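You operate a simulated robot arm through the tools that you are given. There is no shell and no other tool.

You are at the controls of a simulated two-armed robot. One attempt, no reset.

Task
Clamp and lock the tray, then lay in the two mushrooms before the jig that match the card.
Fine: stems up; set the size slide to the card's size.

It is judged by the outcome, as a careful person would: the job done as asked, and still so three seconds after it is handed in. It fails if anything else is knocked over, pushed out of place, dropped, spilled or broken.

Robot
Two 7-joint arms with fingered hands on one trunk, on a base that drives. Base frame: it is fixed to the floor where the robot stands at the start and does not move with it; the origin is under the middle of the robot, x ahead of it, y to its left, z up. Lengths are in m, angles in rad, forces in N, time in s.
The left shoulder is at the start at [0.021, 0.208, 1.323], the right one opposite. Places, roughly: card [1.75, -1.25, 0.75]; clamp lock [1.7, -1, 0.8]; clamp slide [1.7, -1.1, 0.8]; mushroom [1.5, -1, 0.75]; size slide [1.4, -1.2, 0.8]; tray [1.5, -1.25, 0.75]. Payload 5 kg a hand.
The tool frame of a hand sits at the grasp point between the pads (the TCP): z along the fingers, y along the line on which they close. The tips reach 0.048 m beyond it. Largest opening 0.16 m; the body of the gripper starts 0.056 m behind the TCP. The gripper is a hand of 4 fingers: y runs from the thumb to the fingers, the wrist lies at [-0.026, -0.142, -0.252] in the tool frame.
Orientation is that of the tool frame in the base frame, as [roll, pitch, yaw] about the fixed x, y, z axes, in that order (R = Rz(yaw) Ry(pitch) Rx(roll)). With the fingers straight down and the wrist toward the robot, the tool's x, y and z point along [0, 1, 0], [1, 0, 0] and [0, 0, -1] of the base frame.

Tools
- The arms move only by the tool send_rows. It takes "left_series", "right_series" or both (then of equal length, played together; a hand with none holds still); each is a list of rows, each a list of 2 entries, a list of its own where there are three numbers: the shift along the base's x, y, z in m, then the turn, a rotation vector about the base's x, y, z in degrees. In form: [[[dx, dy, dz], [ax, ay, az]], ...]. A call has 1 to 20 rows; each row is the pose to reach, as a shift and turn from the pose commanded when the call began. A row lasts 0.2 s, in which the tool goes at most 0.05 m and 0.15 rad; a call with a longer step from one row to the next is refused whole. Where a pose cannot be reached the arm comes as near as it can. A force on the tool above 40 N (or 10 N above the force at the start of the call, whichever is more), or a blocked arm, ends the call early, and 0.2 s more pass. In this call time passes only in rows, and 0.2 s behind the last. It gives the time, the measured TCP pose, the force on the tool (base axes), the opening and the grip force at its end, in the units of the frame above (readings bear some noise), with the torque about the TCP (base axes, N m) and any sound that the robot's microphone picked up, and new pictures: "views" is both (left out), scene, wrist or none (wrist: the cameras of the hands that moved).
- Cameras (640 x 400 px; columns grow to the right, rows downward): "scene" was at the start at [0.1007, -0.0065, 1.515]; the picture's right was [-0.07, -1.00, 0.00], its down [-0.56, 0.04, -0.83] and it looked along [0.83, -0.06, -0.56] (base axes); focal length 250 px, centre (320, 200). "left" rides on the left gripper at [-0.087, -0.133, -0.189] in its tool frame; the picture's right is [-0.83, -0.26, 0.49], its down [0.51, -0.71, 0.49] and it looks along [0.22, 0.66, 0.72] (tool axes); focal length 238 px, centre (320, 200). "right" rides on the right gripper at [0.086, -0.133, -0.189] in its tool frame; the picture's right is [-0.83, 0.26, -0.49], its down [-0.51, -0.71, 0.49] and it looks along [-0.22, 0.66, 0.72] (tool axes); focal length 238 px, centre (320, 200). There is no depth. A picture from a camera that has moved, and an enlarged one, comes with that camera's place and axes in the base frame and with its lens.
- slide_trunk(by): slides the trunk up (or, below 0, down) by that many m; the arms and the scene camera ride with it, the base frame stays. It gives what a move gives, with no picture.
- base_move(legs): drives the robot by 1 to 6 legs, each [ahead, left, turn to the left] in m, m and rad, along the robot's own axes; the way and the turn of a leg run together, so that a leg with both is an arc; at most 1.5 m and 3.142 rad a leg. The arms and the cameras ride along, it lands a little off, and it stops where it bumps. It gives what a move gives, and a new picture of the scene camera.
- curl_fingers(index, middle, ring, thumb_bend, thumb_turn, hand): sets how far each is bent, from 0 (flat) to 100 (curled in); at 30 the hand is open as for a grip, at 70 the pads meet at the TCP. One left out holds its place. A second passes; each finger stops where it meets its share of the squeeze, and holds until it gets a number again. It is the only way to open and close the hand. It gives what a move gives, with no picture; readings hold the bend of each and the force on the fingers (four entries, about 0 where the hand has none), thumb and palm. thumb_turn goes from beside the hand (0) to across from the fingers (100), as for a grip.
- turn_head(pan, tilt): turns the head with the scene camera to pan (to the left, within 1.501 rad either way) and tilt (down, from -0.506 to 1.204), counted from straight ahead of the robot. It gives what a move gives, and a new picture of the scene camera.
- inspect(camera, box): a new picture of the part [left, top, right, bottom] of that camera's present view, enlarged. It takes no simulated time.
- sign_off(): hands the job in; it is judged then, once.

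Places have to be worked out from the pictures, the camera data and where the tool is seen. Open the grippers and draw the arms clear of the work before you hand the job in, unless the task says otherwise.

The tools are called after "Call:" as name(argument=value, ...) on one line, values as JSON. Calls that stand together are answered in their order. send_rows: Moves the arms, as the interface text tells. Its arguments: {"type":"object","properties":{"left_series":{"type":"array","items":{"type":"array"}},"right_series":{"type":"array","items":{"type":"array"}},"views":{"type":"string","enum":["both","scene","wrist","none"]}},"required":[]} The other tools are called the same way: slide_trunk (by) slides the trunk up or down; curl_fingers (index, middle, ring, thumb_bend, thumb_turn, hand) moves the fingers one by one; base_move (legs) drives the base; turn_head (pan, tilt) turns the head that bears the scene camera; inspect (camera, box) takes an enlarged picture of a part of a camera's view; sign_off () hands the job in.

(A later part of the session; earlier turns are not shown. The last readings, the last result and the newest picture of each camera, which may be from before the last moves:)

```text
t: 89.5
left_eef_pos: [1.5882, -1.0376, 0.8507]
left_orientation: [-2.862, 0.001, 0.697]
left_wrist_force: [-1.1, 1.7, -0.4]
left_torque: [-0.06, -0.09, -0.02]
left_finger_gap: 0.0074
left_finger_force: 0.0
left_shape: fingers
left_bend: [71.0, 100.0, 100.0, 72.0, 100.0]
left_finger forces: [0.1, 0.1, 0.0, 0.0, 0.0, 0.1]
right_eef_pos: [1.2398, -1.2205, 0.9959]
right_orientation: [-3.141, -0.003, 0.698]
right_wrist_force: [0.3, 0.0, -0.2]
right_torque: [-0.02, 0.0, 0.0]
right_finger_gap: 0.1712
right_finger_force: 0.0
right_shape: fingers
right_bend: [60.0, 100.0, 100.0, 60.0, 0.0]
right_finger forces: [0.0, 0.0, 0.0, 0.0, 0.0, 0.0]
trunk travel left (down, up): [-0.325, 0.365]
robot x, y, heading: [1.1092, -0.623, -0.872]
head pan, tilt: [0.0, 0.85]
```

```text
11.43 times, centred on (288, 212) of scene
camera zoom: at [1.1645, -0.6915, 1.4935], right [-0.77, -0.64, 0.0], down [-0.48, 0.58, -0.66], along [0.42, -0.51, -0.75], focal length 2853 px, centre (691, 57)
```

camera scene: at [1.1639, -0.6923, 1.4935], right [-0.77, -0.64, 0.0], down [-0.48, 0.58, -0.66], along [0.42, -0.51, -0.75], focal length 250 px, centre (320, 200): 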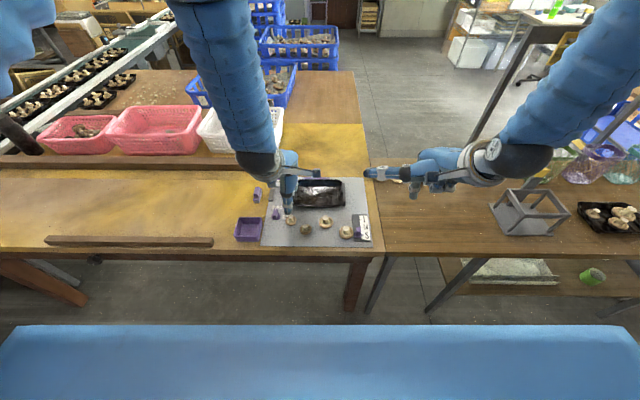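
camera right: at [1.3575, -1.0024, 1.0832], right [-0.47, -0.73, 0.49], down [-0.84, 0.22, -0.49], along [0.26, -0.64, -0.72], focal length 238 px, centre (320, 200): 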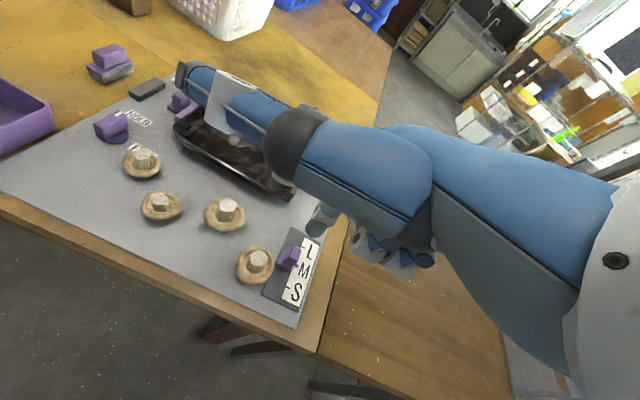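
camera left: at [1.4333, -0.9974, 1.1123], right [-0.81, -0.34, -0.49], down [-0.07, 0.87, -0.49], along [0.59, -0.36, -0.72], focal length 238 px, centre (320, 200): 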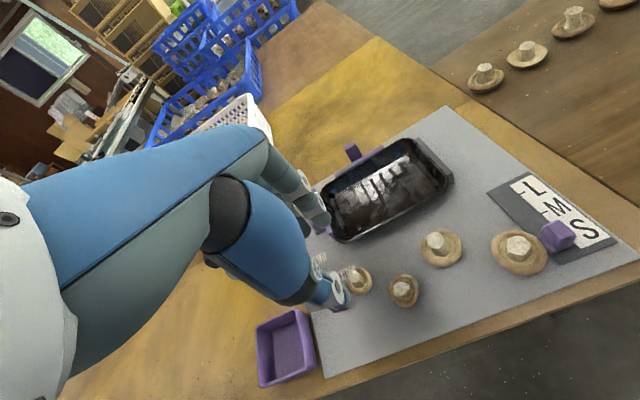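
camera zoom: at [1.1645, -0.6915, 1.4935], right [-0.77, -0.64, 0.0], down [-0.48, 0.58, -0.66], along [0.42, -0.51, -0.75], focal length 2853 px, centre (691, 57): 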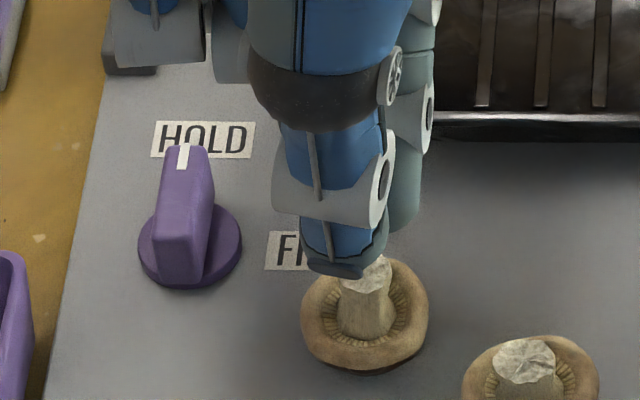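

The tips closed too high on the short stem (top only ≈0.788) and slipped off; the mushroom just rocked back upright. I lift, bring out the middle finger so index+middle form a cradle, and set the thumb to do the closing lower down.

Call:
send_rows(left_series=[[[0, 0, 0.03], [0, 0, 0]], [[-0.0149, 0.0001, 0.05], [0, 0, 0]]], views="none")

Call:
curl_fingers(hand="left", index=58, middle=58, thumb_bend=60)

Call:
inspect(camera="right", box=[20, 20, 160, 160])

Call:
inspect(camera="scene", box=[260, 185, 320, 230])

Call:
inspect(camera="left", box=[270, 160, 390, 280])

```text
t: 90.1
left_eef_pos: [1.5723, -1.0372, 0.8991]
left_orientation: [-2.863, -0.002, 0.697]
left_wrist_force: [-0.7, -0.8, -0.5]
left_torque: [0.02, -0.11, -0.04]
left_finger_gap: 0.007
left_finger_force: 0.1
left_shape: fingers
left_bend: [71.0, 100.0, 100.0, 72.0, 100.0]
left_finger forces: [0.0, 0.0, 0.0, 0.0, 0.1, 0.1]
right_eef_pos: [1.2388, -1.2206, 0.9957]
right_orientation: [-3.142, -0.001, 0.698]
right_wrist_force: [-0.8, 0.1, -0.4]
right_torque: [0.0, -0.05, 0.02]
right_finger_gap: 0.1712
right_finger_force: 0.1
right_shape: fingers
right_bend: [60.0, 100.0, 100.0, 60.0, 0.0]
right_finger forces: [0.1, 0.1, 0.1, 0.0, 0.0, 0.0]
trunk travel left (down, up): [-0.325, 0.365]
robot x, y, heading: [1.1058, -0.6214, -0.873]
head pan, tilt: [0.0, 0.85]
```

```text
t: 91.1
left_eef_pos: [1.5738, -1.038, 0.8982]
left_orientation: [-2.862, 0.0, 0.698]
left_wrist_force: [-1.2, -0.1, 0.5]
left_torque: [-0.02, -0.02, 0.0]
left_finger_gap: 0.0568
left_finger_force: 0.1
left_shape: fingers
left_bend: [57.0, 57.0, 100.0, 60.0, 100.0]
left_finger forces: [0.1, 0.0, 0.0, 0.0, 0.1, 0.0]
right_eef_pos: [1.2391, -1.2203, 0.9961]
right_orientation: [-3.141, -0.003, 0.697]
right_wrist_force: [0.8, 0.7, -0.1]
right_torque: [0.01, -0.02, -0.01]
right_finger_gap: 0.1714
right_finger_force: 0.0
right_shape: fingers
right_bend: [60.0, 100.0, 100.0, 60.0, 0.0]
right_finger forces: [0.0, 0.0, 0.1, 0.0, 0.0, 0.0]
trunk travel left (down, up): [-0.325, 0.365]
robot x, y, heading: [1.1073, -0.624, -0.872]
head pan, tilt: [0.0, 0.85]
```

```text
2.86 times, centred on (90, 90) of right
camera zoom: at [1.221, -1.0635, 1.1859], right [-0.47, -0.74, 0.49], down [-0.84, 0.22, -0.49], along [0.25, -0.64, -0.72], focal length 681 px, centre (977, 514)
```

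zoom: 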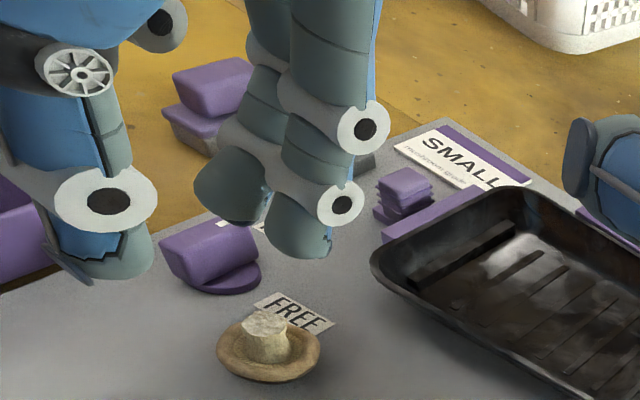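

```text
8.89 times, centred on (290, 208) of scene
camera zoom: at [1.1649, -0.6921, 1.4935], right [-0.77, -0.64, 0.0], down [-0.48, 0.58, -0.66], along [0.42, -0.51, -0.75], focal length 2219 px, centre (587, 133)
```

zoom: 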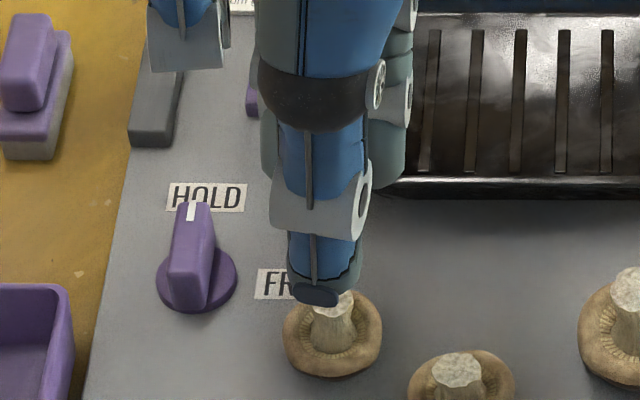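

```text
3.33 times, centred on (330, 220) of left
camera zoom: at [1.4568, -1.0349, 1.1168], right [-0.89, -0.24, -0.4], down [-0.14, 0.95, -0.28], along [0.44, -0.19, -0.88], focal length 794 px, centre (287, 133)
```

zoom: 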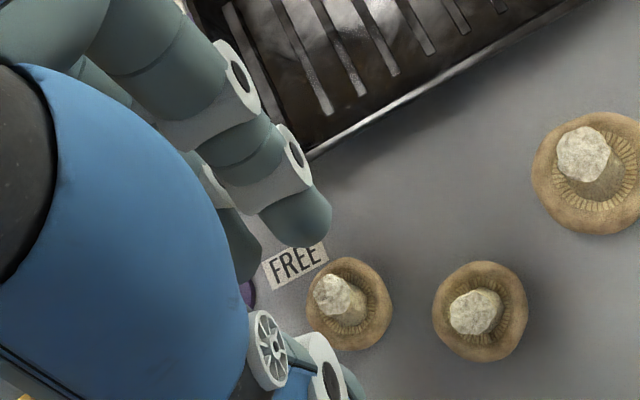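

The cradle is centred within 3 mm. I shift 3 mm left and descend, the last part slowly to feel contact.

Call:
send_rows(left_series=[[[0.0023, 0.0019, -0.02], [0, 0, 0]], [[0.0023, 0.0019, -0.045], [0, 0, 0]], [[0.0023, 0.0019, -0.06], [0, 0, 0]], [[0.0023, 0.0019, -0.067], [0, 0, 0]], [[0.0023, 0.0019, -0.07], [0, 0, 0]]], views="none")

Call:
inspect(camera="right", box=[20, 60, 140, 180])

Call:
inspect(camera="left", box=[280, 180, 380, 280])

```text
t: 92.3
left_eef_pos: [1.5753, -1.0359, 0.8304]
left_orientation: [-2.861, 0.0, 0.695]
left_wrist_force: [0.0, 0.7, 0.0]
left_torque: [0.0, 0.02, -0.01]
left_finger_gap: 0.0566
left_finger_force: 0.0
left_shape: fingers
left_bend: [57.0, 57.0, 100.0, 60.0, 100.0]
left_finger forces: [0.0, 0.0, 0.0, 0.1, 0.0, 0.0]
right_eef_pos: [1.2403, -1.2208, 0.9966]
right_orientation: [3.141, -0.002, 0.697]
right_wrist_force: [-0.9, 0.2, -1.1]
right_torque: [0.02, -0.02, 0.01]
right_finger_gap: 0.1711
right_finger_force: 0.0
right_shape: fingers
right_bend: [60.0, 100.0, 100.0, 60.0, 0.0]
right_finger forces: [0.0, 0.0, 0.0, 0.0, 0.0, 0.1]
trunk travel left (down, up): [-0.325, 0.365]
robot x, y, heading: [1.1056, -0.6212, -0.873]
head pan, tilt: [0.0, 0.85]
```

```text
3.33 times, centred on (80, 120) of right
camera zoom: at [1.221, -1.0634, 1.186], right [-0.47, -0.73, 0.49], down [-0.84, 0.22, -0.49], along [0.25, -0.64, -0.72], focal length 794 px, centre (1120, 467)
```

zoom: 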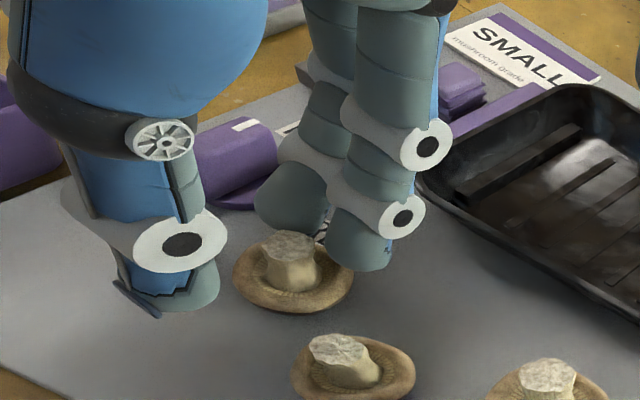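

```text
4.00 times, centred on (330, 230) of left
camera zoom: at [1.4593, -1.0342, 1.0488], right [-0.89, -0.24, -0.4], down [-0.14, 0.95, -0.28], along [0.44, -0.19, -0.88], focal length 953 px, centre (280, 80)
```

zoom: 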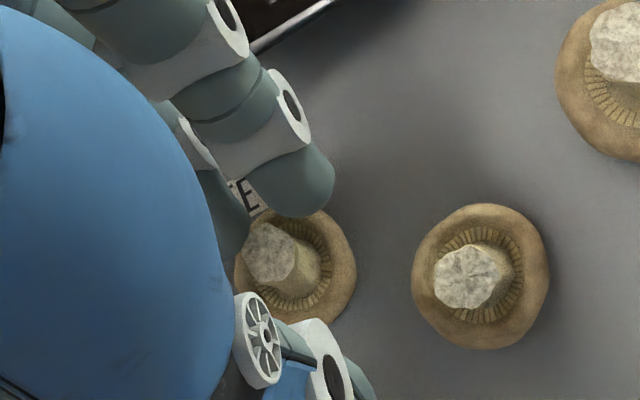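

Stem sits right in front of the index–middle gap. I lower 3 mm more, then close the thumb most of the way.

Call:
send_rows(left_series=[[[0, 0, -0.002], [0, 0, 0]], [[0, 0, -0.0035], [0, 0, 0]]], views="none")

Call:
curl_fingers(hand="left", index=60, middle=60, thumb_bend=70)

Call:
inspect(camera="right", box=[20, 60, 140, 180])

Call:
inspect(camera="left", box=[280, 180, 380, 280])

```text
t: 92.9
left_eef_pos: [1.5752, -1.0375, 0.8258]
left_orientation: [-2.861, 0.0, 0.699]
left_wrist_force: [0.6, -0.4, 0.2]
left_torque: [0.01, 0.02, -0.03]
left_finger_gap: 0.0563
left_finger_force: 0.1
left_shape: fingers
left_bend: [57.0, 57.0, 100.0, 60.0, 100.0]
left_finger forces: [0.0, 0.1, 0.1, 0.1, 0.0, 0.1]
right_eef_pos: [1.239, -1.2206, 0.9952]
right_orientation: [3.141, -0.002, 0.699]
right_wrist_force: [-0.1, 0.2, 0.2]
right_torque: [0.0, 0.04, -0.02]
right_finger_gap: 0.1713
right_finger_force: 0.0
right_shape: fingers
right_bend: [60.0, 100.0, 100.0, 60.0, 0.0]
right_finger forces: [0.0, 0.0, 0.0, 0.0, 0.0, 0.0]
trunk travel left (down, up): [-0.325, 0.365]
robot x, y, heading: [1.1066, -0.6257, -0.87]
head pan, tilt: [0.0, 0.85]
```

```text
t: 93.9
left_eef_pos: [1.5759, -1.0363, 0.8272]
left_orientation: [-2.862, 0.001, 0.696]
left_wrist_force: [-0.3, 0.2, -0.2]
left_torque: [0.01, -0.03, 0.04]
left_finger_gap: 0.0326
left_finger_force: 0.1
left_shape: fingers
left_bend: [60.0, 60.0, 100.0, 70.0, 100.0]
left_finger forces: [0.0, 0.1, 0.0, 0.0, 0.1, 0.0]
right_eef_pos: [1.2386, -1.2201, 0.9954]
right_orientation: [3.14, -0.003, 0.7]
right_wrist_force: [-0.3, 0.1, -0.4]
right_torque: [-0.01, -0.02, 0.0]
right_finger_gap: 0.1714
right_finger_force: 0.0
right_shape: fingers
right_bend: [60.0, 100.0, 100.0, 60.0, 0.0]
right_finger forces: [0.1, 0.1, 0.0, 0.0, 0.1, 0.0]
trunk travel left (down, up): [-0.325, 0.365]
robot x, y, heading: [1.1052, -0.6263, -0.868]
head pan, tilt: [0.0, 0.85]
```

```text
3.33 times, centred on (80, 120) of right
camera zoom: at [1.221, -1.0634, 1.186], right [-0.47, -0.73, 0.49], down [-0.84, 0.22, -0.49], along [0.25, -0.64, -0.72], focal length 794 px, centre (1120, 467)
```

zoom: 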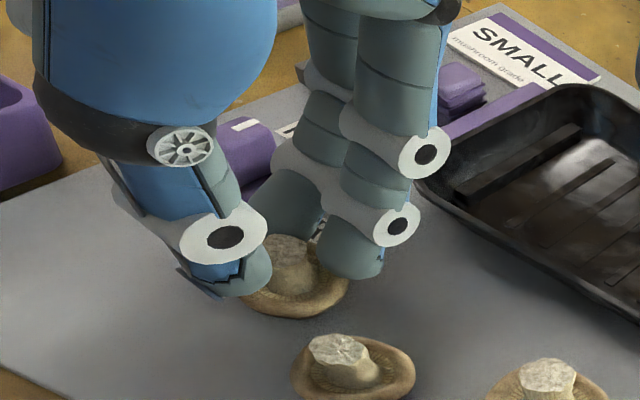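

```text
4.00 times, centred on (330, 230) of left
camera zoom: at [1.4594, -1.0347, 1.0448], right [-0.89, -0.24, -0.4], down [-0.14, 0.95, -0.28], along [0.44, -0.19, -0.88], focal length 953 px, centre (280, 80)
```

zoom: 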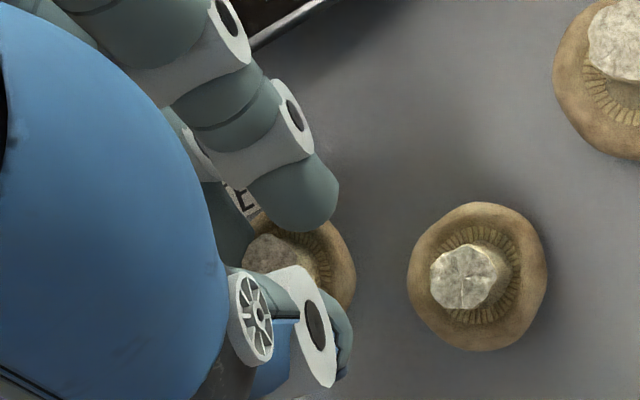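

The stem is enclosed by thumb, index and middle. I lower 2 mm and close stepwise.

Call:
send_rows(left_series=[[[0, 0, -0.0015], [0, 0, 0]], [[0, 0, -0.003], [0, 0, 0]]], views="none")

Call:
curl_fingers(hand="left", index=63, middle=63, thumb_bend=74)

Call:
inspect(camera="right", box=[20, 60, 140, 180])

```text
t: 94.5
left_eef_pos: [1.5754, -1.0366, 0.8229]
left_orientation: [-2.863, -0.001, 0.696]
left_wrist_force: [-0.3, -0.1, -0.3]
left_torque: [0.03, -0.04, 0.03]
left_finger_gap: 0.0327
left_finger_force: 0.5
left_shape: fingers
left_bend: [60.0, 60.0, 100.0, 70.0, 100.0]
left_finger forces: [0.0, 0.2, 0.0, 0.0, 0.1, 0.1]
right_eef_pos: [1.2388, -1.2205, 0.9968]
right_orientation: [-3.142, -0.003, 0.696]
right_wrist_force: [-0.5, -1.0, 0.0]
right_torque: [-0.02, 0.01, 0.0]
right_finger_gap: 0.1712
right_finger_force: 0.0
right_shape: fingers
right_bend: [60.0, 100.0, 100.0, 60.0, 0.0]
right_finger forces: [0.0, 0.1, 0.0, 0.0, 0.0, 0.0]
trunk travel left (down, up): [-0.325, 0.365]
robot x, y, heading: [1.1081, -0.6269, -0.877]
head pan, tilt: [0.0, 0.85]
```

```text
t: 95.5
left_eef_pos: [1.5745, -1.0372, 0.8224]
left_orientation: [-2.862, 0.0, 0.697]
left_wrist_force: [0.2, -0.1, 0.3]
left_torque: [0.03, -0.01, 0.0]
left_finger_gap: 0.0154
left_finger_force: 0.2
left_shape: fingers
left_bend: [63.0, 63.0, 100.0, 74.0, 100.0]
left_finger forces: [0.0, 0.0, 0.0, 0.0, 0.0, 0.0]
right_eef_pos: [1.2398, -1.2203, 0.9971]
right_orientation: [-3.141, -0.001, 0.699]
right_wrist_force: [0.5, 0.1, 0.1]
right_torque: [-0.02, 0.01, 0.01]
right_finger_gap: 0.1714
right_finger_force: 0.1
right_shape: fingers
right_bend: [60.0, 100.0, 100.0, 60.0, 0.0]
right_finger forces: [0.1, 0.0, 0.0, 0.1, 0.0, 0.0]
trunk travel left (down, up): [-0.325, 0.365]
robot x, y, heading: [1.1076, -0.6237, -0.876]
head pan, tilt: [0.0, 0.85]
```

```text
3.33 times, centred on (80, 120) of right
camera zoom: at [1.221, -1.0634, 1.186], right [-0.47, -0.74, 0.49], down [-0.84, 0.22, -0.49], along [0.25, -0.64, -0.72], focal length 794 px, centre (1120, 467)
```

zoom: 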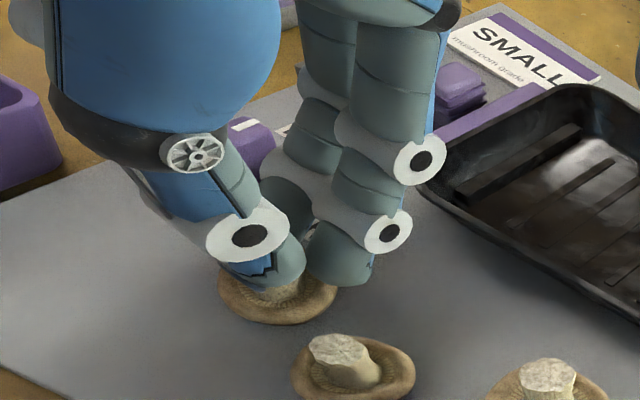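

Nearly closed on the stem. I squeeze on.

Call:
curl_fingers(hand="left", index=67, middle=67, thumb_bend=77)

Call:
inspect(camera="right", box=[20, 60, 140, 180])

Call:
inspect(camera="scene", box=[265, 195, 310, 230])

```text
t: 96.5
left_eef_pos: [1.5753, -1.0364, 0.8239]
left_orientation: [-2.863, 0.001, 0.698]
left_wrist_force: [0.8, 0.1, 0.8]
left_torque: [-0.01, -0.01, -0.03]
left_finger_gap: 0.0076
left_finger_force: 0.0
left_shape: fingers
left_bend: [65.0, 67.0, 100.0, 76.0, 100.0]
left_finger forces: [0.1, 0.0, 0.1, 0.1, 0.0, 0.0]
right_eef_pos: [1.2393, -1.2203, 0.9966]
right_orientation: [3.142, -0.001, 0.698]
right_wrist_force: [-0.3, -0.1, 0.3]
right_torque: [-0.01, -0.02, -0.01]
right_finger_gap: 0.1714
right_finger_force: 0.1
right_shape: fingers
right_bend: [60.0, 100.0, 100.0, 60.0, 0.0]
right_finger forces: [0.0, 0.0, 0.0, 0.0, 0.0, 0.0]
trunk travel left (down, up): [-0.325, 0.365]
robot x, y, heading: [1.106, -0.6229, -0.87]
head pan, tilt: [0.0, 0.85]
```

```text
3.33 times, centred on (80, 120) of right
camera zoom: at [1.221, -1.0634, 1.186], right [-0.47, -0.73, 0.49], down [-0.84, 0.22, -0.49], along [0.25, -0.64, -0.72], focal length 794 px, centre (1120, 467)
```

zoom: 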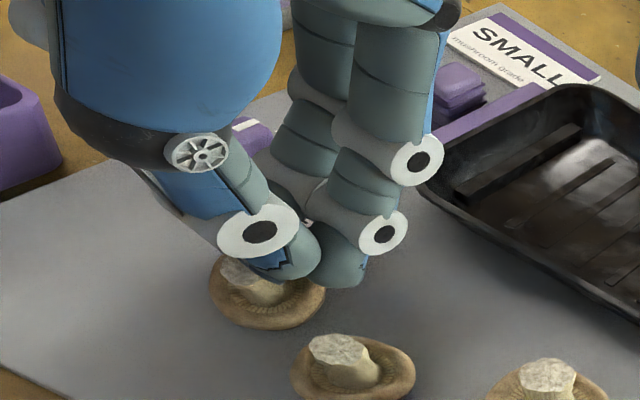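

```text
11.43 times, centred on (288, 212) of scene
camera zoom: at [1.1648, -0.692, 1.4935], right [-0.77, -0.64, 0.0], down [-0.48, 0.58, -0.66], along [0.42, -0.51, -0.75], focal length 2853 px, centre (691, 57)
```

zoom: 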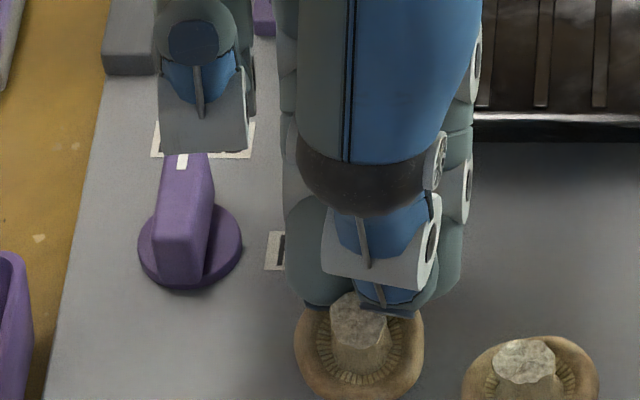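

The stem slipped out beside the thumb: the real grip centre is ~2.5 mm left of the TCP, so I was ~6 mm too far right. I lift, reopen, and look again.

Call:
send_rows(left_series=[[[0, 0, 0.02], [0, 0, 0]], [[0, 0, 0.05], [0, 0, 0]], [[0, 0, 0.075], [0, 0, 0]]], views="none")

Call:
curl_fingers(hand="left", index=58, middle=58, thumb_bend=62)

Call:
send_rows(left_series=[[[-0.0045, 0.0143, 0], [0, 0, 0]], [[-0.0045, 0.0143, -0.01], [0, 0, 0]]], views="none")

Call:
inspect(camera="scene", box=[265, 190, 310, 225])

Call:
inspect(camera="right", box=[0, 30, 140, 180])

Call:
inspect(camera="left", box=[280, 180, 380, 280])

```text
t: 97.3
left_eef_pos: [1.5759, -1.0362, 0.8982]
left_orientation: [-2.862, -0.001, 0.698]
left_wrist_force: [-0.4, 0.8, -0.4]
left_torque: [-0.04, -0.07, 0.02]
left_finger_gap: 0.0074
left_finger_force: 0.0
left_shape: fingers
left_bend: [65.0, 67.0, 100.0, 76.0, 100.0]
left_finger forces: [0.0, 0.1, 0.0, 0.0, 0.0, 0.0]
right_eef_pos: [1.2375, -1.2208, 0.9959]
right_orientation: [-3.141, -0.002, 0.698]
right_wrist_force: [-0.9, -0.4, 0.7]
right_torque: [-0.03, 0.01, -0.02]
right_finger_gap: 0.1712
right_finger_force: 0.1
right_shape: fingers
right_bend: [60.0, 100.0, 100.0, 60.0, 0.0]
right_finger forces: [0.1, 0.0, 0.0, 0.1, 0.1, 0.1]
trunk travel left (down, up): [-0.325, 0.365]
robot x, y, heading: [1.103, -0.6211, -0.872]
head pan, tilt: [0.0, 0.85]
```

```text
t: 98.3
left_eef_pos: [1.5761, -1.0367, 0.8965]
left_orientation: [-2.862, 0.001, 0.699]
left_wrist_force: [-0.2, -0.2, -0.2]
left_torque: [0.03, -0.01, -0.01]
left_finger_gap: 0.053
left_finger_force: 0.1
left_shape: fingers
left_bend: [57.0, 57.0, 100.0, 62.0, 100.0]
left_finger forces: [0.1, 0.0, 0.0, 0.0, 0.0, 0.1]
right_eef_pos: [1.2405, -1.2203, 0.9961]
right_orientation: [-3.14, 0.001, 0.7]
right_wrist_force: [0.4, 0.1, 0.4]
right_torque: [0.01, 0.03, -0.02]
right_finger_gap: 0.1713
right_finger_force: 0.1
right_shape: fingers
right_bend: [60.0, 100.0, 100.0, 60.0, 0.0]
right_finger forces: [0.0, 0.1, 0.0, 0.1, 0.0, 0.0]
trunk travel left (down, up): [-0.325, 0.365]
robot x, y, heading: [1.1068, -0.6278, -0.876]
head pan, tilt: [0.0, 0.85]
```

```text
t: 98.9
left_eef_pos: [1.5713, -1.0229, 0.8864]
left_orientation: [-2.859, 0.0, 0.698]
left_wrist_force: [1.1, -0.6, -0.4]
left_torque: [0.08, 0.05, -0.02]
left_finger_gap: 0.0528
left_finger_force: 0.1
left_shape: fingers
left_bend: [57.0, 57.0, 100.0, 62.0, 100.0]
left_finger forces: [0.0, 0.0, 0.0, 0.0, 0.1, 0.0]
right_eef_pos: [1.2404, -1.2214, 0.9946]
right_orientation: [-3.14, -0.002, 0.699]
right_wrist_force: [0.1, 0.1, -0.2]
right_torque: [0.03, 0.05, 0.0]
right_finger_gap: 0.1714
right_finger_force: 0.0
right_shape: fingers
right_bend: [60.0, 100.0, 100.0, 60.0, 0.0]
right_finger forces: [0.0, 0.1, 0.0, 0.1, 0.1, 0.1]
trunk travel left (down, up): [-0.325, 0.365]
robot x, y, heading: [1.105, -0.6239, -0.875]
head pan, tilt: [0.0, 0.85]
```

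```text
11.43 times, centred on (288, 208) of scene
camera zoom: at [1.1654, -0.693, 1.4933], right [-0.77, -0.64, 0.0], down [-0.48, 0.58, -0.66], along [0.42, -0.51, -0.75], focal length 2853 px, centre (691, 114)
```

zoom: 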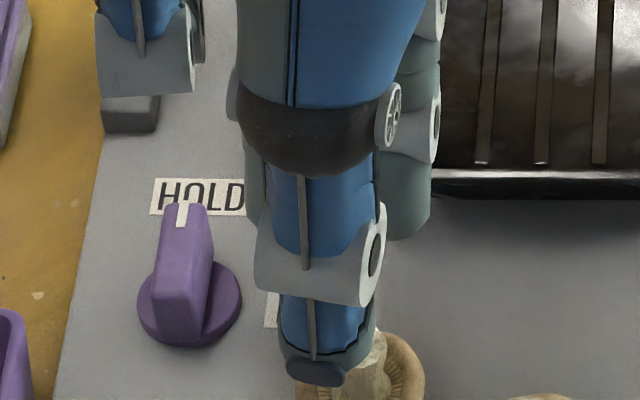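

```text
2.67 times, centred on (70, 105) of right
camera zoom: at [1.2214, -1.0642, 1.1856], right [-0.47, -0.74, 0.49], down [-0.84, 0.22, -0.49], along [0.25, -0.64, -0.72], focal length 636 px, centre (987, 453)
```

zoom: 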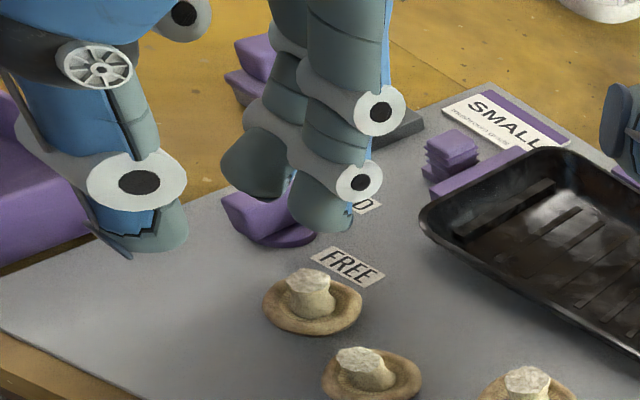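

```text
4.00 times, centred on (330, 230) of left
camera zoom: at [1.4555, -1.0209, 1.1054], right [-0.89, -0.24, -0.4], down [-0.14, 0.95, -0.28], along [0.44, -0.19, -0.88], focal length 953 px, centre (280, 80)
```

zoom: 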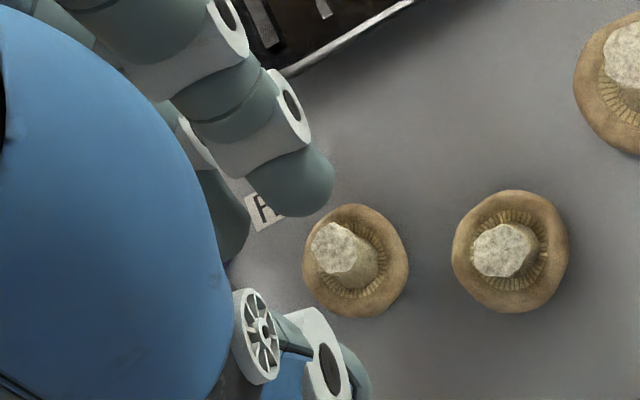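

I take a wider crop to place the mushroom precisely.

Call:
inspect(camera="scene", box=[265, 200, 315, 240])

```text
10.00 times, centred on (290, 220) of scene
camera zoom: at [1.1654, -0.693, 1.4933], right [-0.77, -0.64, 0.0], down [-0.48, 0.58, -0.66], along [0.42, -0.51, -0.75], focal length 2497 px, centre (620, 0)
```

zoom: 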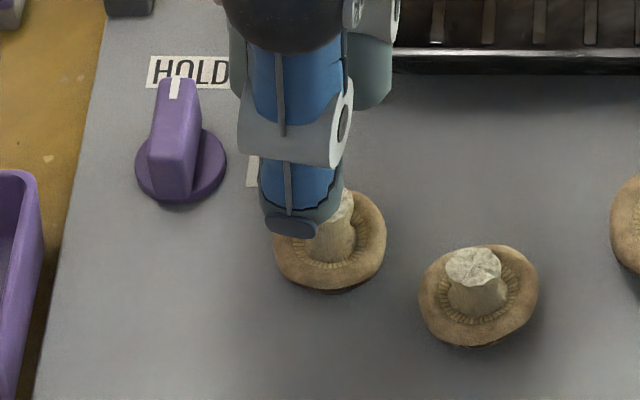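

M1 is at F≈1.807, R≈-0.551; the hand's R is right now, F needs +9 mm. I adjust and descend around the stem.

Call:
send_rows(left_series=[[[0.0058, -0.0069, -0.01], [0, 0, 0]], [[0.0058, -0.0069, -0.03], [0, 0, 0]], [[0.0058, -0.0069, -0.045], [0, 0, 0]], [[0.0058, -0.0069, -0.055], [0, 0, 0]], [[0.0058, -0.0069, -0.062], [0, 0, 0]]], views="none")

Call:
curl_fingers(hand="left", index=60, middle=60, thumb_bend=70)

Call:
inspect(camera="scene", box=[265, 195, 310, 230])

Call:
inspect(camera="right", box=[20, 60, 140, 180])

Call:
inspect(camera="left", box=[280, 180, 380, 280])

```text
t: 100.1
left_eef_pos: [1.5763, -1.0298, 0.827]
left_orientation: [-2.861, 0.0, 0.697]
left_wrist_force: [0.0, 0.2, 0.2]
left_torque: [0.04, -0.02, 0.0]
left_finger_gap: 0.0527
left_finger_force: 0.0
left_shape: fingers
left_bend: [57.0, 57.0, 100.0, 62.0, 100.0]
left_finger forces: [0.0, 0.0, 0.0, 0.1, 0.0, 0.0]
right_eef_pos: [1.2402, -1.2215, 0.9956]
right_orientation: [-3.142, -0.001, 0.699]
right_wrist_force: [-0.4, 0.3, 1.0]
right_torque: [0.0, 0.0, 0.01]
right_finger_gap: 0.1714
right_finger_force: 0.1
right_shape: fingers
right_bend: [60.0, 100.0, 100.0, 60.0, 0.0]
right_finger forces: [0.0, 0.0, 0.1, 0.0, 0.0, 0.1]
trunk travel left (down, up): [-0.325, 0.365]
robot x, y, heading: [1.1086, -0.6245, -0.87]
head pan, tilt: [0.0, 0.85]
```

```text
t: 101.1
left_eef_pos: [1.5769, -1.0295, 0.8257]
left_orientation: [-2.862, -0.001, 0.698]
left_wrist_force: [-0.4, -0.5, -0.9]
left_torque: [0.0, -0.02, -0.01]
left_finger_gap: 0.0328
left_finger_force: 0.0
left_shape: fingers
left_bend: [60.0, 60.0, 100.0, 70.0, 100.0]
left_finger forces: [0.0, 0.0, 0.1, 0.0, 0.1, 0.0]
right_eef_pos: [1.2395, -1.221, 0.9965]
right_orientation: [3.141, -0.001, 0.699]
right_wrist_force: [-0.3, -0.3, -0.7]
right_torque: [-0.01, -0.02, -0.02]
right_finger_gap: 0.1715
right_finger_force: 0.0
right_shape: fingers
right_bend: [60.0, 100.0, 100.0, 60.0, 0.0]
right_finger forces: [0.0, 0.0, 0.1, 0.1, 0.0, 0.1]
trunk travel left (down, up): [-0.325, 0.365]
robot x, y, heading: [1.1067, -0.6246, -0.873]
head pan, tilt: [0.0, 0.85]
```

```text
11.43 times, centred on (288, 212) of scene
camera zoom: at [1.1649, -0.6921, 1.4935], right [-0.77, -0.64, 0.0], down [-0.48, 0.58, -0.66], along [0.42, -0.51, -0.75], focal length 2853 px, centre (691, 57)
```

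zoom: 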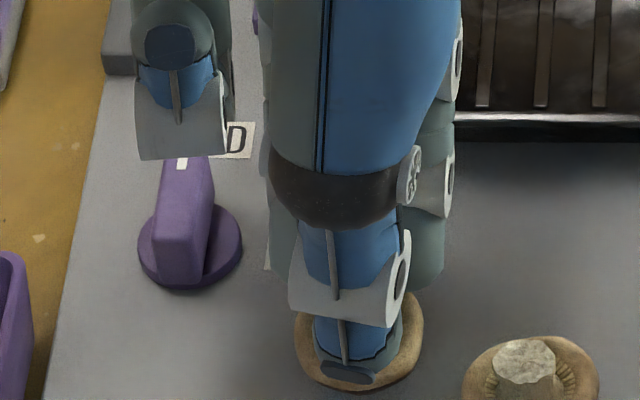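

```text
3.33 times, centred on (80, 120) of right
camera zoom: at [1.221, -1.0634, 1.186], right [-0.47, -0.74, 0.49], down [-0.84, 0.22, -0.49], along [0.25, -0.64, -0.72], focal length 794 px, centre (1120, 467)
```

zoom: 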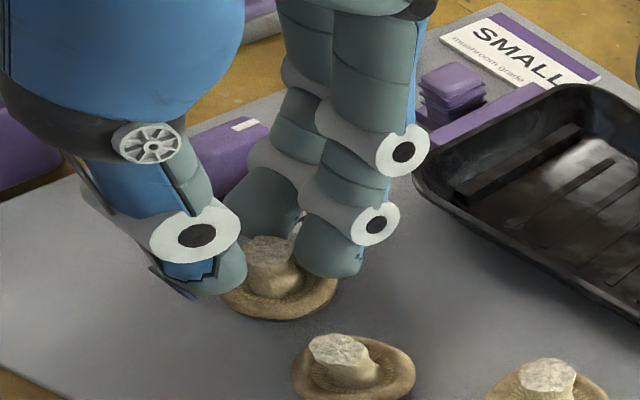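

```text
4.00 times, centred on (330, 230) of left
camera zoom: at [1.4608, -1.0273, 1.0446], right [-0.89, -0.24, -0.4], down [-0.14, 0.95, -0.28], along [0.44, -0.19, -0.88], focal length 953 px, centre (280, 80)
```

zoom: 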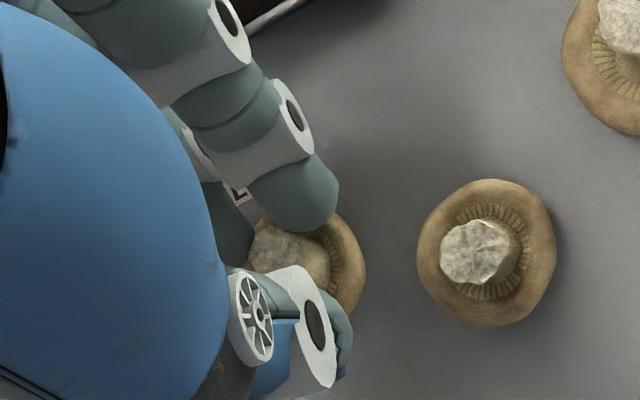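

Now thumb and cap are aligned in the scene view. I lower 3 mm and close the thumb onto the stem with index/middle held.

Call:
send_rows(left_series=[[[0, 0, -0.0015], [0, 0, 0]], [[0, 0, -0.003], [0, 0, 0]]], views="none")

Call:
curl_fingers(hand="left", thumb_bend=75)

Call:
inspect(camera="right", box=[20, 60, 140, 180])

Call:
inspect(camera="scene", box=[265, 195, 310, 230])

```text
t: 101.7
left_eef_pos: [1.5769, -1.0288, 0.8242]
left_orientation: [-2.861, -0.001, 0.698]
left_wrist_force: [-0.4, -0.3, 1.1]
left_torque: [0.03, 0.01, 0.03]
left_finger_gap: 0.0323
left_finger_force: 0.4
left_shape: fingers
left_bend: [60.0, 60.0, 100.0, 70.0, 100.0]
left_finger forces: [0.3, 0.0, 0.0, 0.0, 0.0, 0.0]
right_eef_pos: [1.2396, -1.2213, 0.9953]
right_orientation: [3.14, -0.003, 0.698]
right_wrist_force: [-0.1, -0.7, 2.0]
right_torque: [0.0, -0.02, 0.01]
right_finger_gap: 0.1712
right_finger_force: 0.0
right_shape: fingers
right_bend: [60.0, 100.0, 100.0, 60.0, 0.0]
right_finger forces: [0.0, 0.0, 0.0, 0.1, 0.0, 0.0]
trunk travel left (down, up): [-0.325, 0.365]
robot x, y, heading: [1.1087, -0.6242, -0.871]
head pan, tilt: [0.0, 0.85]
```

```text
t: 102.7
left_eef_pos: [1.5769, -1.0292, 0.8221]
left_orientation: [-2.862, 0.001, 0.698]
left_wrist_force: [0.3, 0.4, -0.1]
left_torque: [0.04, 0.01, -0.03]
left_finger_gap: 0.0185
left_finger_force: 0.1
left_shape: fingers
left_bend: [60.0, 60.0, 100.0, 75.0, 100.0]
left_finger forces: [0.1, 0.0, 0.0, 0.1, 0.0, 0.0]
right_eef_pos: [1.2392, -1.2218, 0.9964]
right_orientation: [3.14, -0.002, 0.699]
right_wrist_force: [-0.8, -0.2, 0.6]
right_torque: [0.0, 0.0, -0.03]
right_finger_gap: 0.171
right_finger_force: 0.1
right_shape: fingers
right_bend: [60.0, 100.0, 100.0, 60.0, 0.0]
right_finger forces: [0.0, 0.0, 0.1, 0.0, 0.0, 0.0]
trunk travel left (down, up): [-0.325, 0.365]
robot x, y, heading: [1.1055, -0.6223, -0.875]
head pan, tilt: [0.0, 0.85]
```

```text
3.33 times, centred on (80, 120) of right
camera zoom: at [1.221, -1.0634, 1.186], right [-0.47, -0.73, 0.49], down [-0.84, 0.22, -0.49], along [0.25, -0.64, -0.72], focal length 794 px, centre (1120, 467)
```

zoom: 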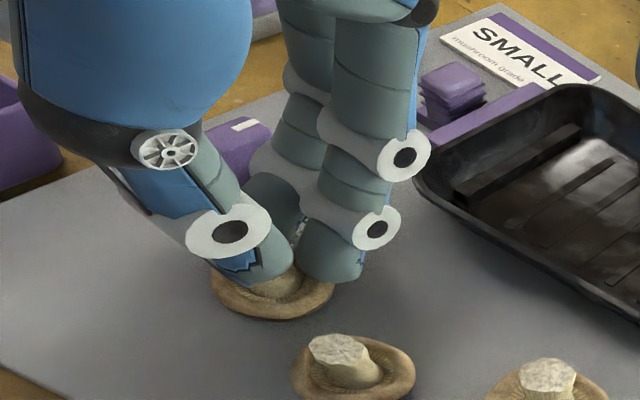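

```text
11.43 times, centred on (288, 212) of scene
camera zoom: at [1.1648, -0.692, 1.4935], right [-0.77, -0.64, 0.0], down [-0.48, 0.58, -0.66], along [0.42, -0.51, -0.75], focal length 2853 px, centre (691, 57)
```

zoom: 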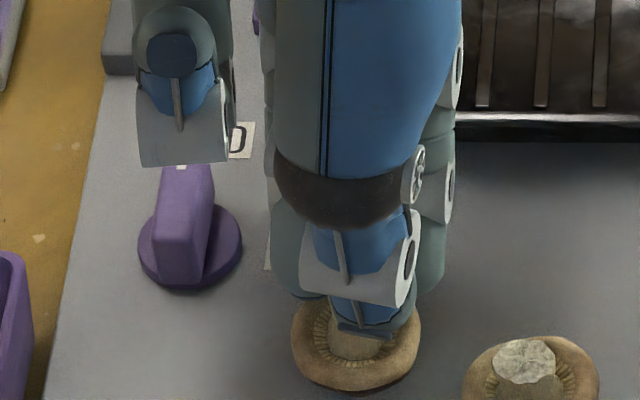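

Thumb touches the stem slightly right of centre while the middle finger backs it on the left. I close a little more.

Call:
curl_fingers(hand="left", index=62, middle=64, thumb_bend=78)

Call:
inspect(camera="right", box=[20, 60, 140, 180])

Call:
inspect(camera="scene", box=[265, 195, 310, 230])

```text
t: 103.7
left_eef_pos: [1.5775, -1.0291, 0.8224]
left_orientation: [-2.862, 0.001, 0.697]
left_wrist_force: [0.0, 0.4, 0.1]
left_torque: [0.01, 0.0, 0.01]
left_finger_gap: 0.01
left_finger_force: 0.1
left_shape: fingers
left_bend: [62.0, 64.0, 100.0, 78.0, 100.0]
left_finger forces: [0.0, 0.0, 0.1, 0.0, 0.0, 0.0]
right_eef_pos: [1.2399, -1.2207, 0.9951]
right_orientation: [-3.142, -0.002, 0.699]
right_wrist_force: [0.3, 0.4, -1.0]
right_torque: [0.0, 0.0, 0.0]
right_finger_gap: 0.1711
right_finger_force: 0.1
right_shape: fingers
right_bend: [60.0, 100.0, 100.0, 60.0, 0.0]
right_finger forces: [0.1, 0.0, 0.0, 0.1, 0.0, 0.0]
trunk travel left (down, up): [-0.325, 0.365]
robot x, y, heading: [1.1001, -0.6242, -0.871]
head pan, tilt: [0.0, 0.85]
```

```text
3.33 times, centred on (80, 120) of right
camera zoom: at [1.221, -1.0634, 1.186], right [-0.47, -0.74, 0.49], down [-0.84, 0.22, -0.49], along [0.25, -0.64, -0.72], focal length 794 px, centre (1120, 467)
```

zoom: 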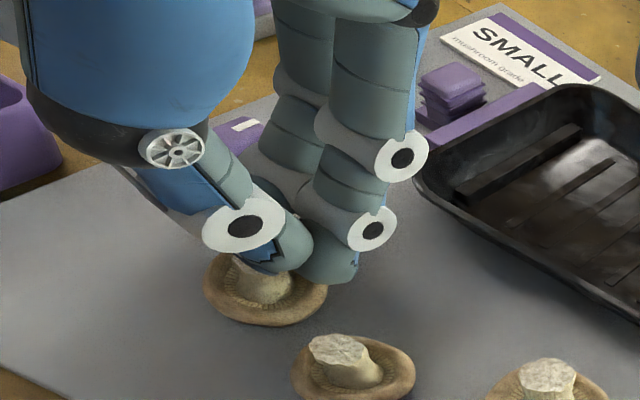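

```text
11.43 times, centred on (288, 212) of scene
camera zoom: at [1.1648, -0.692, 1.4935], right [-0.77, -0.64, 0.0], down [-0.48, 0.58, -0.66], along [0.42, -0.51, -0.75], focal length 2853 px, centre (691, 57)
```

zoom: 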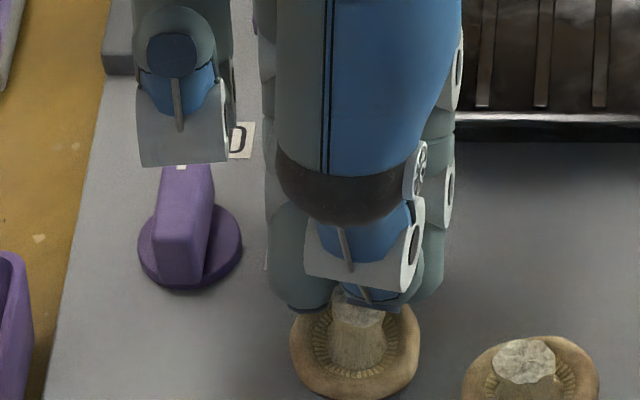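

It slipped out near-left again: the cradle pushes the stem past the thumb. I'll use a direct thumb–index pinch, with the index kept at 60 (low) and the thumb closing to ~70, and the hand 5 mm further left. First lift and re-measure.

Call:
send_rows(left_series=[[[0, 0, 0.02], [0, 0, 0]], [[0, 0, 0.05], [0, 0, 0]], [[0.02, -0.01, 0.075], [0, 0, 0]]], views="none")

Call:
curl_fingers(hand="left", index=58, middle=100, thumb_bend=62)

Call:
inspect(camera="scene", box=[265, 200, 315, 240])

```text
t: 104.5
left_eef_pos: [1.596, -1.0393, 0.8962]
left_orientation: [-2.858, 0.001, 0.7]
left_wrist_force: [-0.1, 0.1, -1.5]
left_torque: [-0.09, -0.03, 0.0]
left_finger_gap: 0.01
left_finger_force: 0.0
left_shape: fingers
left_bend: [62.0, 64.0, 100.0, 78.0, 100.0]
left_finger forces: [0.0, 0.0, 0.0, 0.0, 0.0, 0.0]
right_eef_pos: [1.2395, -1.2206, 0.9967]
right_orientation: [-3.141, 0.0, 0.698]
right_wrist_force: [0.2, 0.8, 0.0]
right_torque: [0.01, 0.09, 0.01]
right_finger_gap: 0.1715
right_finger_force: 0.0
right_shape: fingers
right_bend: [60.0, 100.0, 100.0, 60.0, 0.0]
right_finger forces: [0.0, 0.0, 0.0, 0.1, 0.1, 0.0]
trunk travel left (down, up): [-0.325, 0.365]
robot x, y, heading: [1.1011, -0.6243, -0.876]
head pan, tilt: [0.0, 0.85]
```

```text
t: 105.5
left_eef_pos: [1.5963, -1.0395, 0.8969]
left_orientation: [-2.862, -0.001, 0.699]
left_wrist_force: [-0.4, 0.1, -0.7]
left_torque: [0.02, 0.03, -0.05]
left_finger_gap: 0.0533
left_finger_force: 0.1
left_shape: fingers
left_bend: [57.0, 100.0, 100.0, 62.0, 100.0]
left_finger forces: [0.0, 0.0, 0.1, 0.0, 0.0, 0.0]
right_eef_pos: [1.2395, -1.2208, 0.9959]
right_orientation: [-3.14, 0.0, 0.698]
right_wrist_force: [-0.2, 0.2, -0.6]
right_torque: [-0.01, 0.01, 0.02]
right_finger_gap: 0.1716
right_finger_force: 0.1
right_shape: fingers
right_bend: [60.0, 100.0, 100.0, 60.0, 0.0]
right_finger forces: [0.0, 0.1, 0.1, 0.0, 0.0, 0.1]
trunk travel left (down, up): [-0.325, 0.365]
robot x, y, heading: [1.1055, -0.622, -0.875]
head pan, tilt: [0.0, 0.85]
```

```text
10.00 times, centred on (290, 220) of scene
camera zoom: at [1.1648, -0.6921, 1.4935], right [-0.77, -0.64, 0.0], down [-0.48, 0.58, -0.66], along [0.42, -0.51, -0.75], focal length 2497 px, centre (620, 0)
```

zoom: 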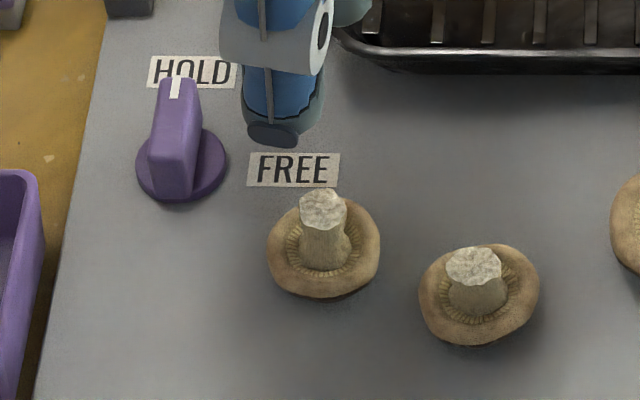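

Clear view now: stem mid ≈ F 1.801, R -0.5535. The R of the hand is right; I move 16 mm nearer, descend, and check before closing.

Call:
send_rows(left_series=[[[-0.0103, 0.0123, -0.01], [0, 0, 0]], [[-0.0103, 0.0123, -0.035], [0, 0, 0]], [[-0.0103, 0.0123, -0.055], [0, 0, 0]], [[-0.0103, 0.0123, -0.066], [0, 0, 0]], [[-0.0103, 0.0123, -0.073], [0, 0, 0]]], views="none")

Call:
inspect(camera="scene", box=[265, 200, 315, 240])

Call:
inspect(camera="right", box=[20, 60, 140, 180])

Call:
inspect(camera="left", box=[280, 180, 380, 280])

```text
t: 106.7
left_eef_pos: [1.586, -1.0273, 0.8245]
left_orientation: [-2.86, 0.001, 0.698]
left_wrist_force: [0.2, -0.3, 0.1]
left_torque: [0.01, 0.02, -0.01]
left_finger_gap: 0.0533
left_finger_force: 0.1
left_shape: fingers
left_bend: [57.0, 100.0, 100.0, 62.0, 100.0]
left_finger forces: [0.1, 0.0, 0.1, 0.1, 0.1, 0.0]
right_eef_pos: [1.2404, -1.2205, 0.996]
right_orientation: [3.141, 0.0, 0.698]
right_wrist_force: [-0.7, 0.5, -0.2]
right_torque: [-0.02, -0.03, 0.03]
right_finger_gap: 0.1712
right_finger_force: 0.1
right_shape: fingers
right_bend: [60.0, 100.0, 100.0, 60.0, 0.0]
right_finger forces: [0.0, 0.1, 0.0, 0.0, 0.1, 0.0]
trunk travel left (down, up): [-0.325, 0.365]
robot x, y, heading: [1.1065, -0.627, -0.873]
head pan, tilt: [0.0, 0.85]
```

```text
10.00 times, centred on (290, 220) of scene
camera zoom: at [1.165, -0.692, 1.4935], right [-0.77, -0.64, 0.0], down [-0.48, 0.58, -0.66], along [0.42, -0.51, -0.75], focal length 2497 px, centre (620, 0)
```

zoom: 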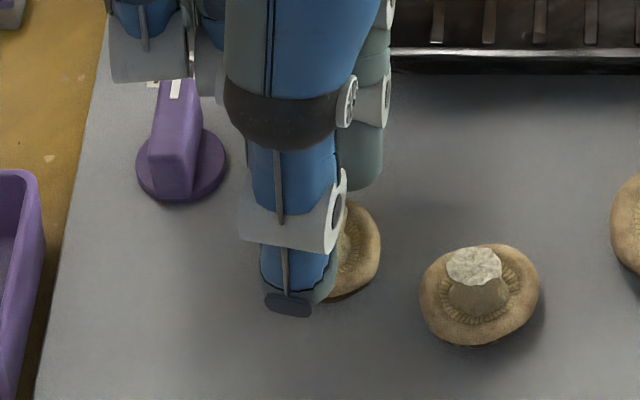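

```text
3.33 times, centred on (80, 120) of right
camera zoom: at [1.2211, -1.0634, 1.186], right [-0.47, -0.73, 0.49], down [-0.84, 0.22, -0.49], along [0.25, -0.64, -0.72], focal length 794 px, centre (1120, 467)
```

zoom: 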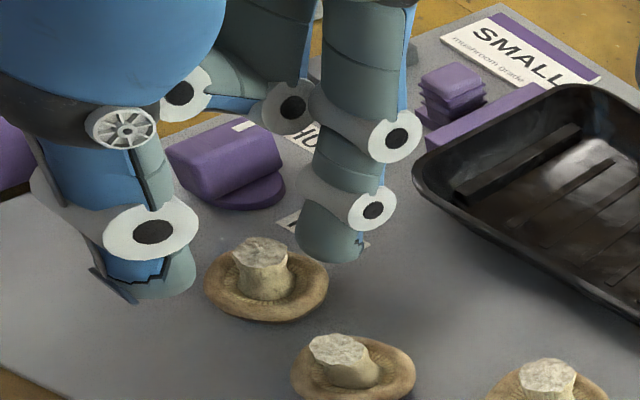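

```text
4.00 times, centred on (330, 230) of left
camera zoom: at [1.47, -1.0247, 1.0434], right [-0.89, -0.24, -0.4], down [-0.14, 0.95, -0.28], along [0.44, -0.19, -0.88], focal length 953 px, centre (280, 80)
```

zoom: 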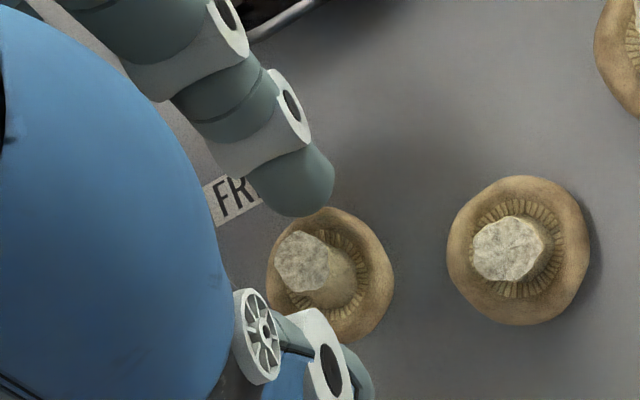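

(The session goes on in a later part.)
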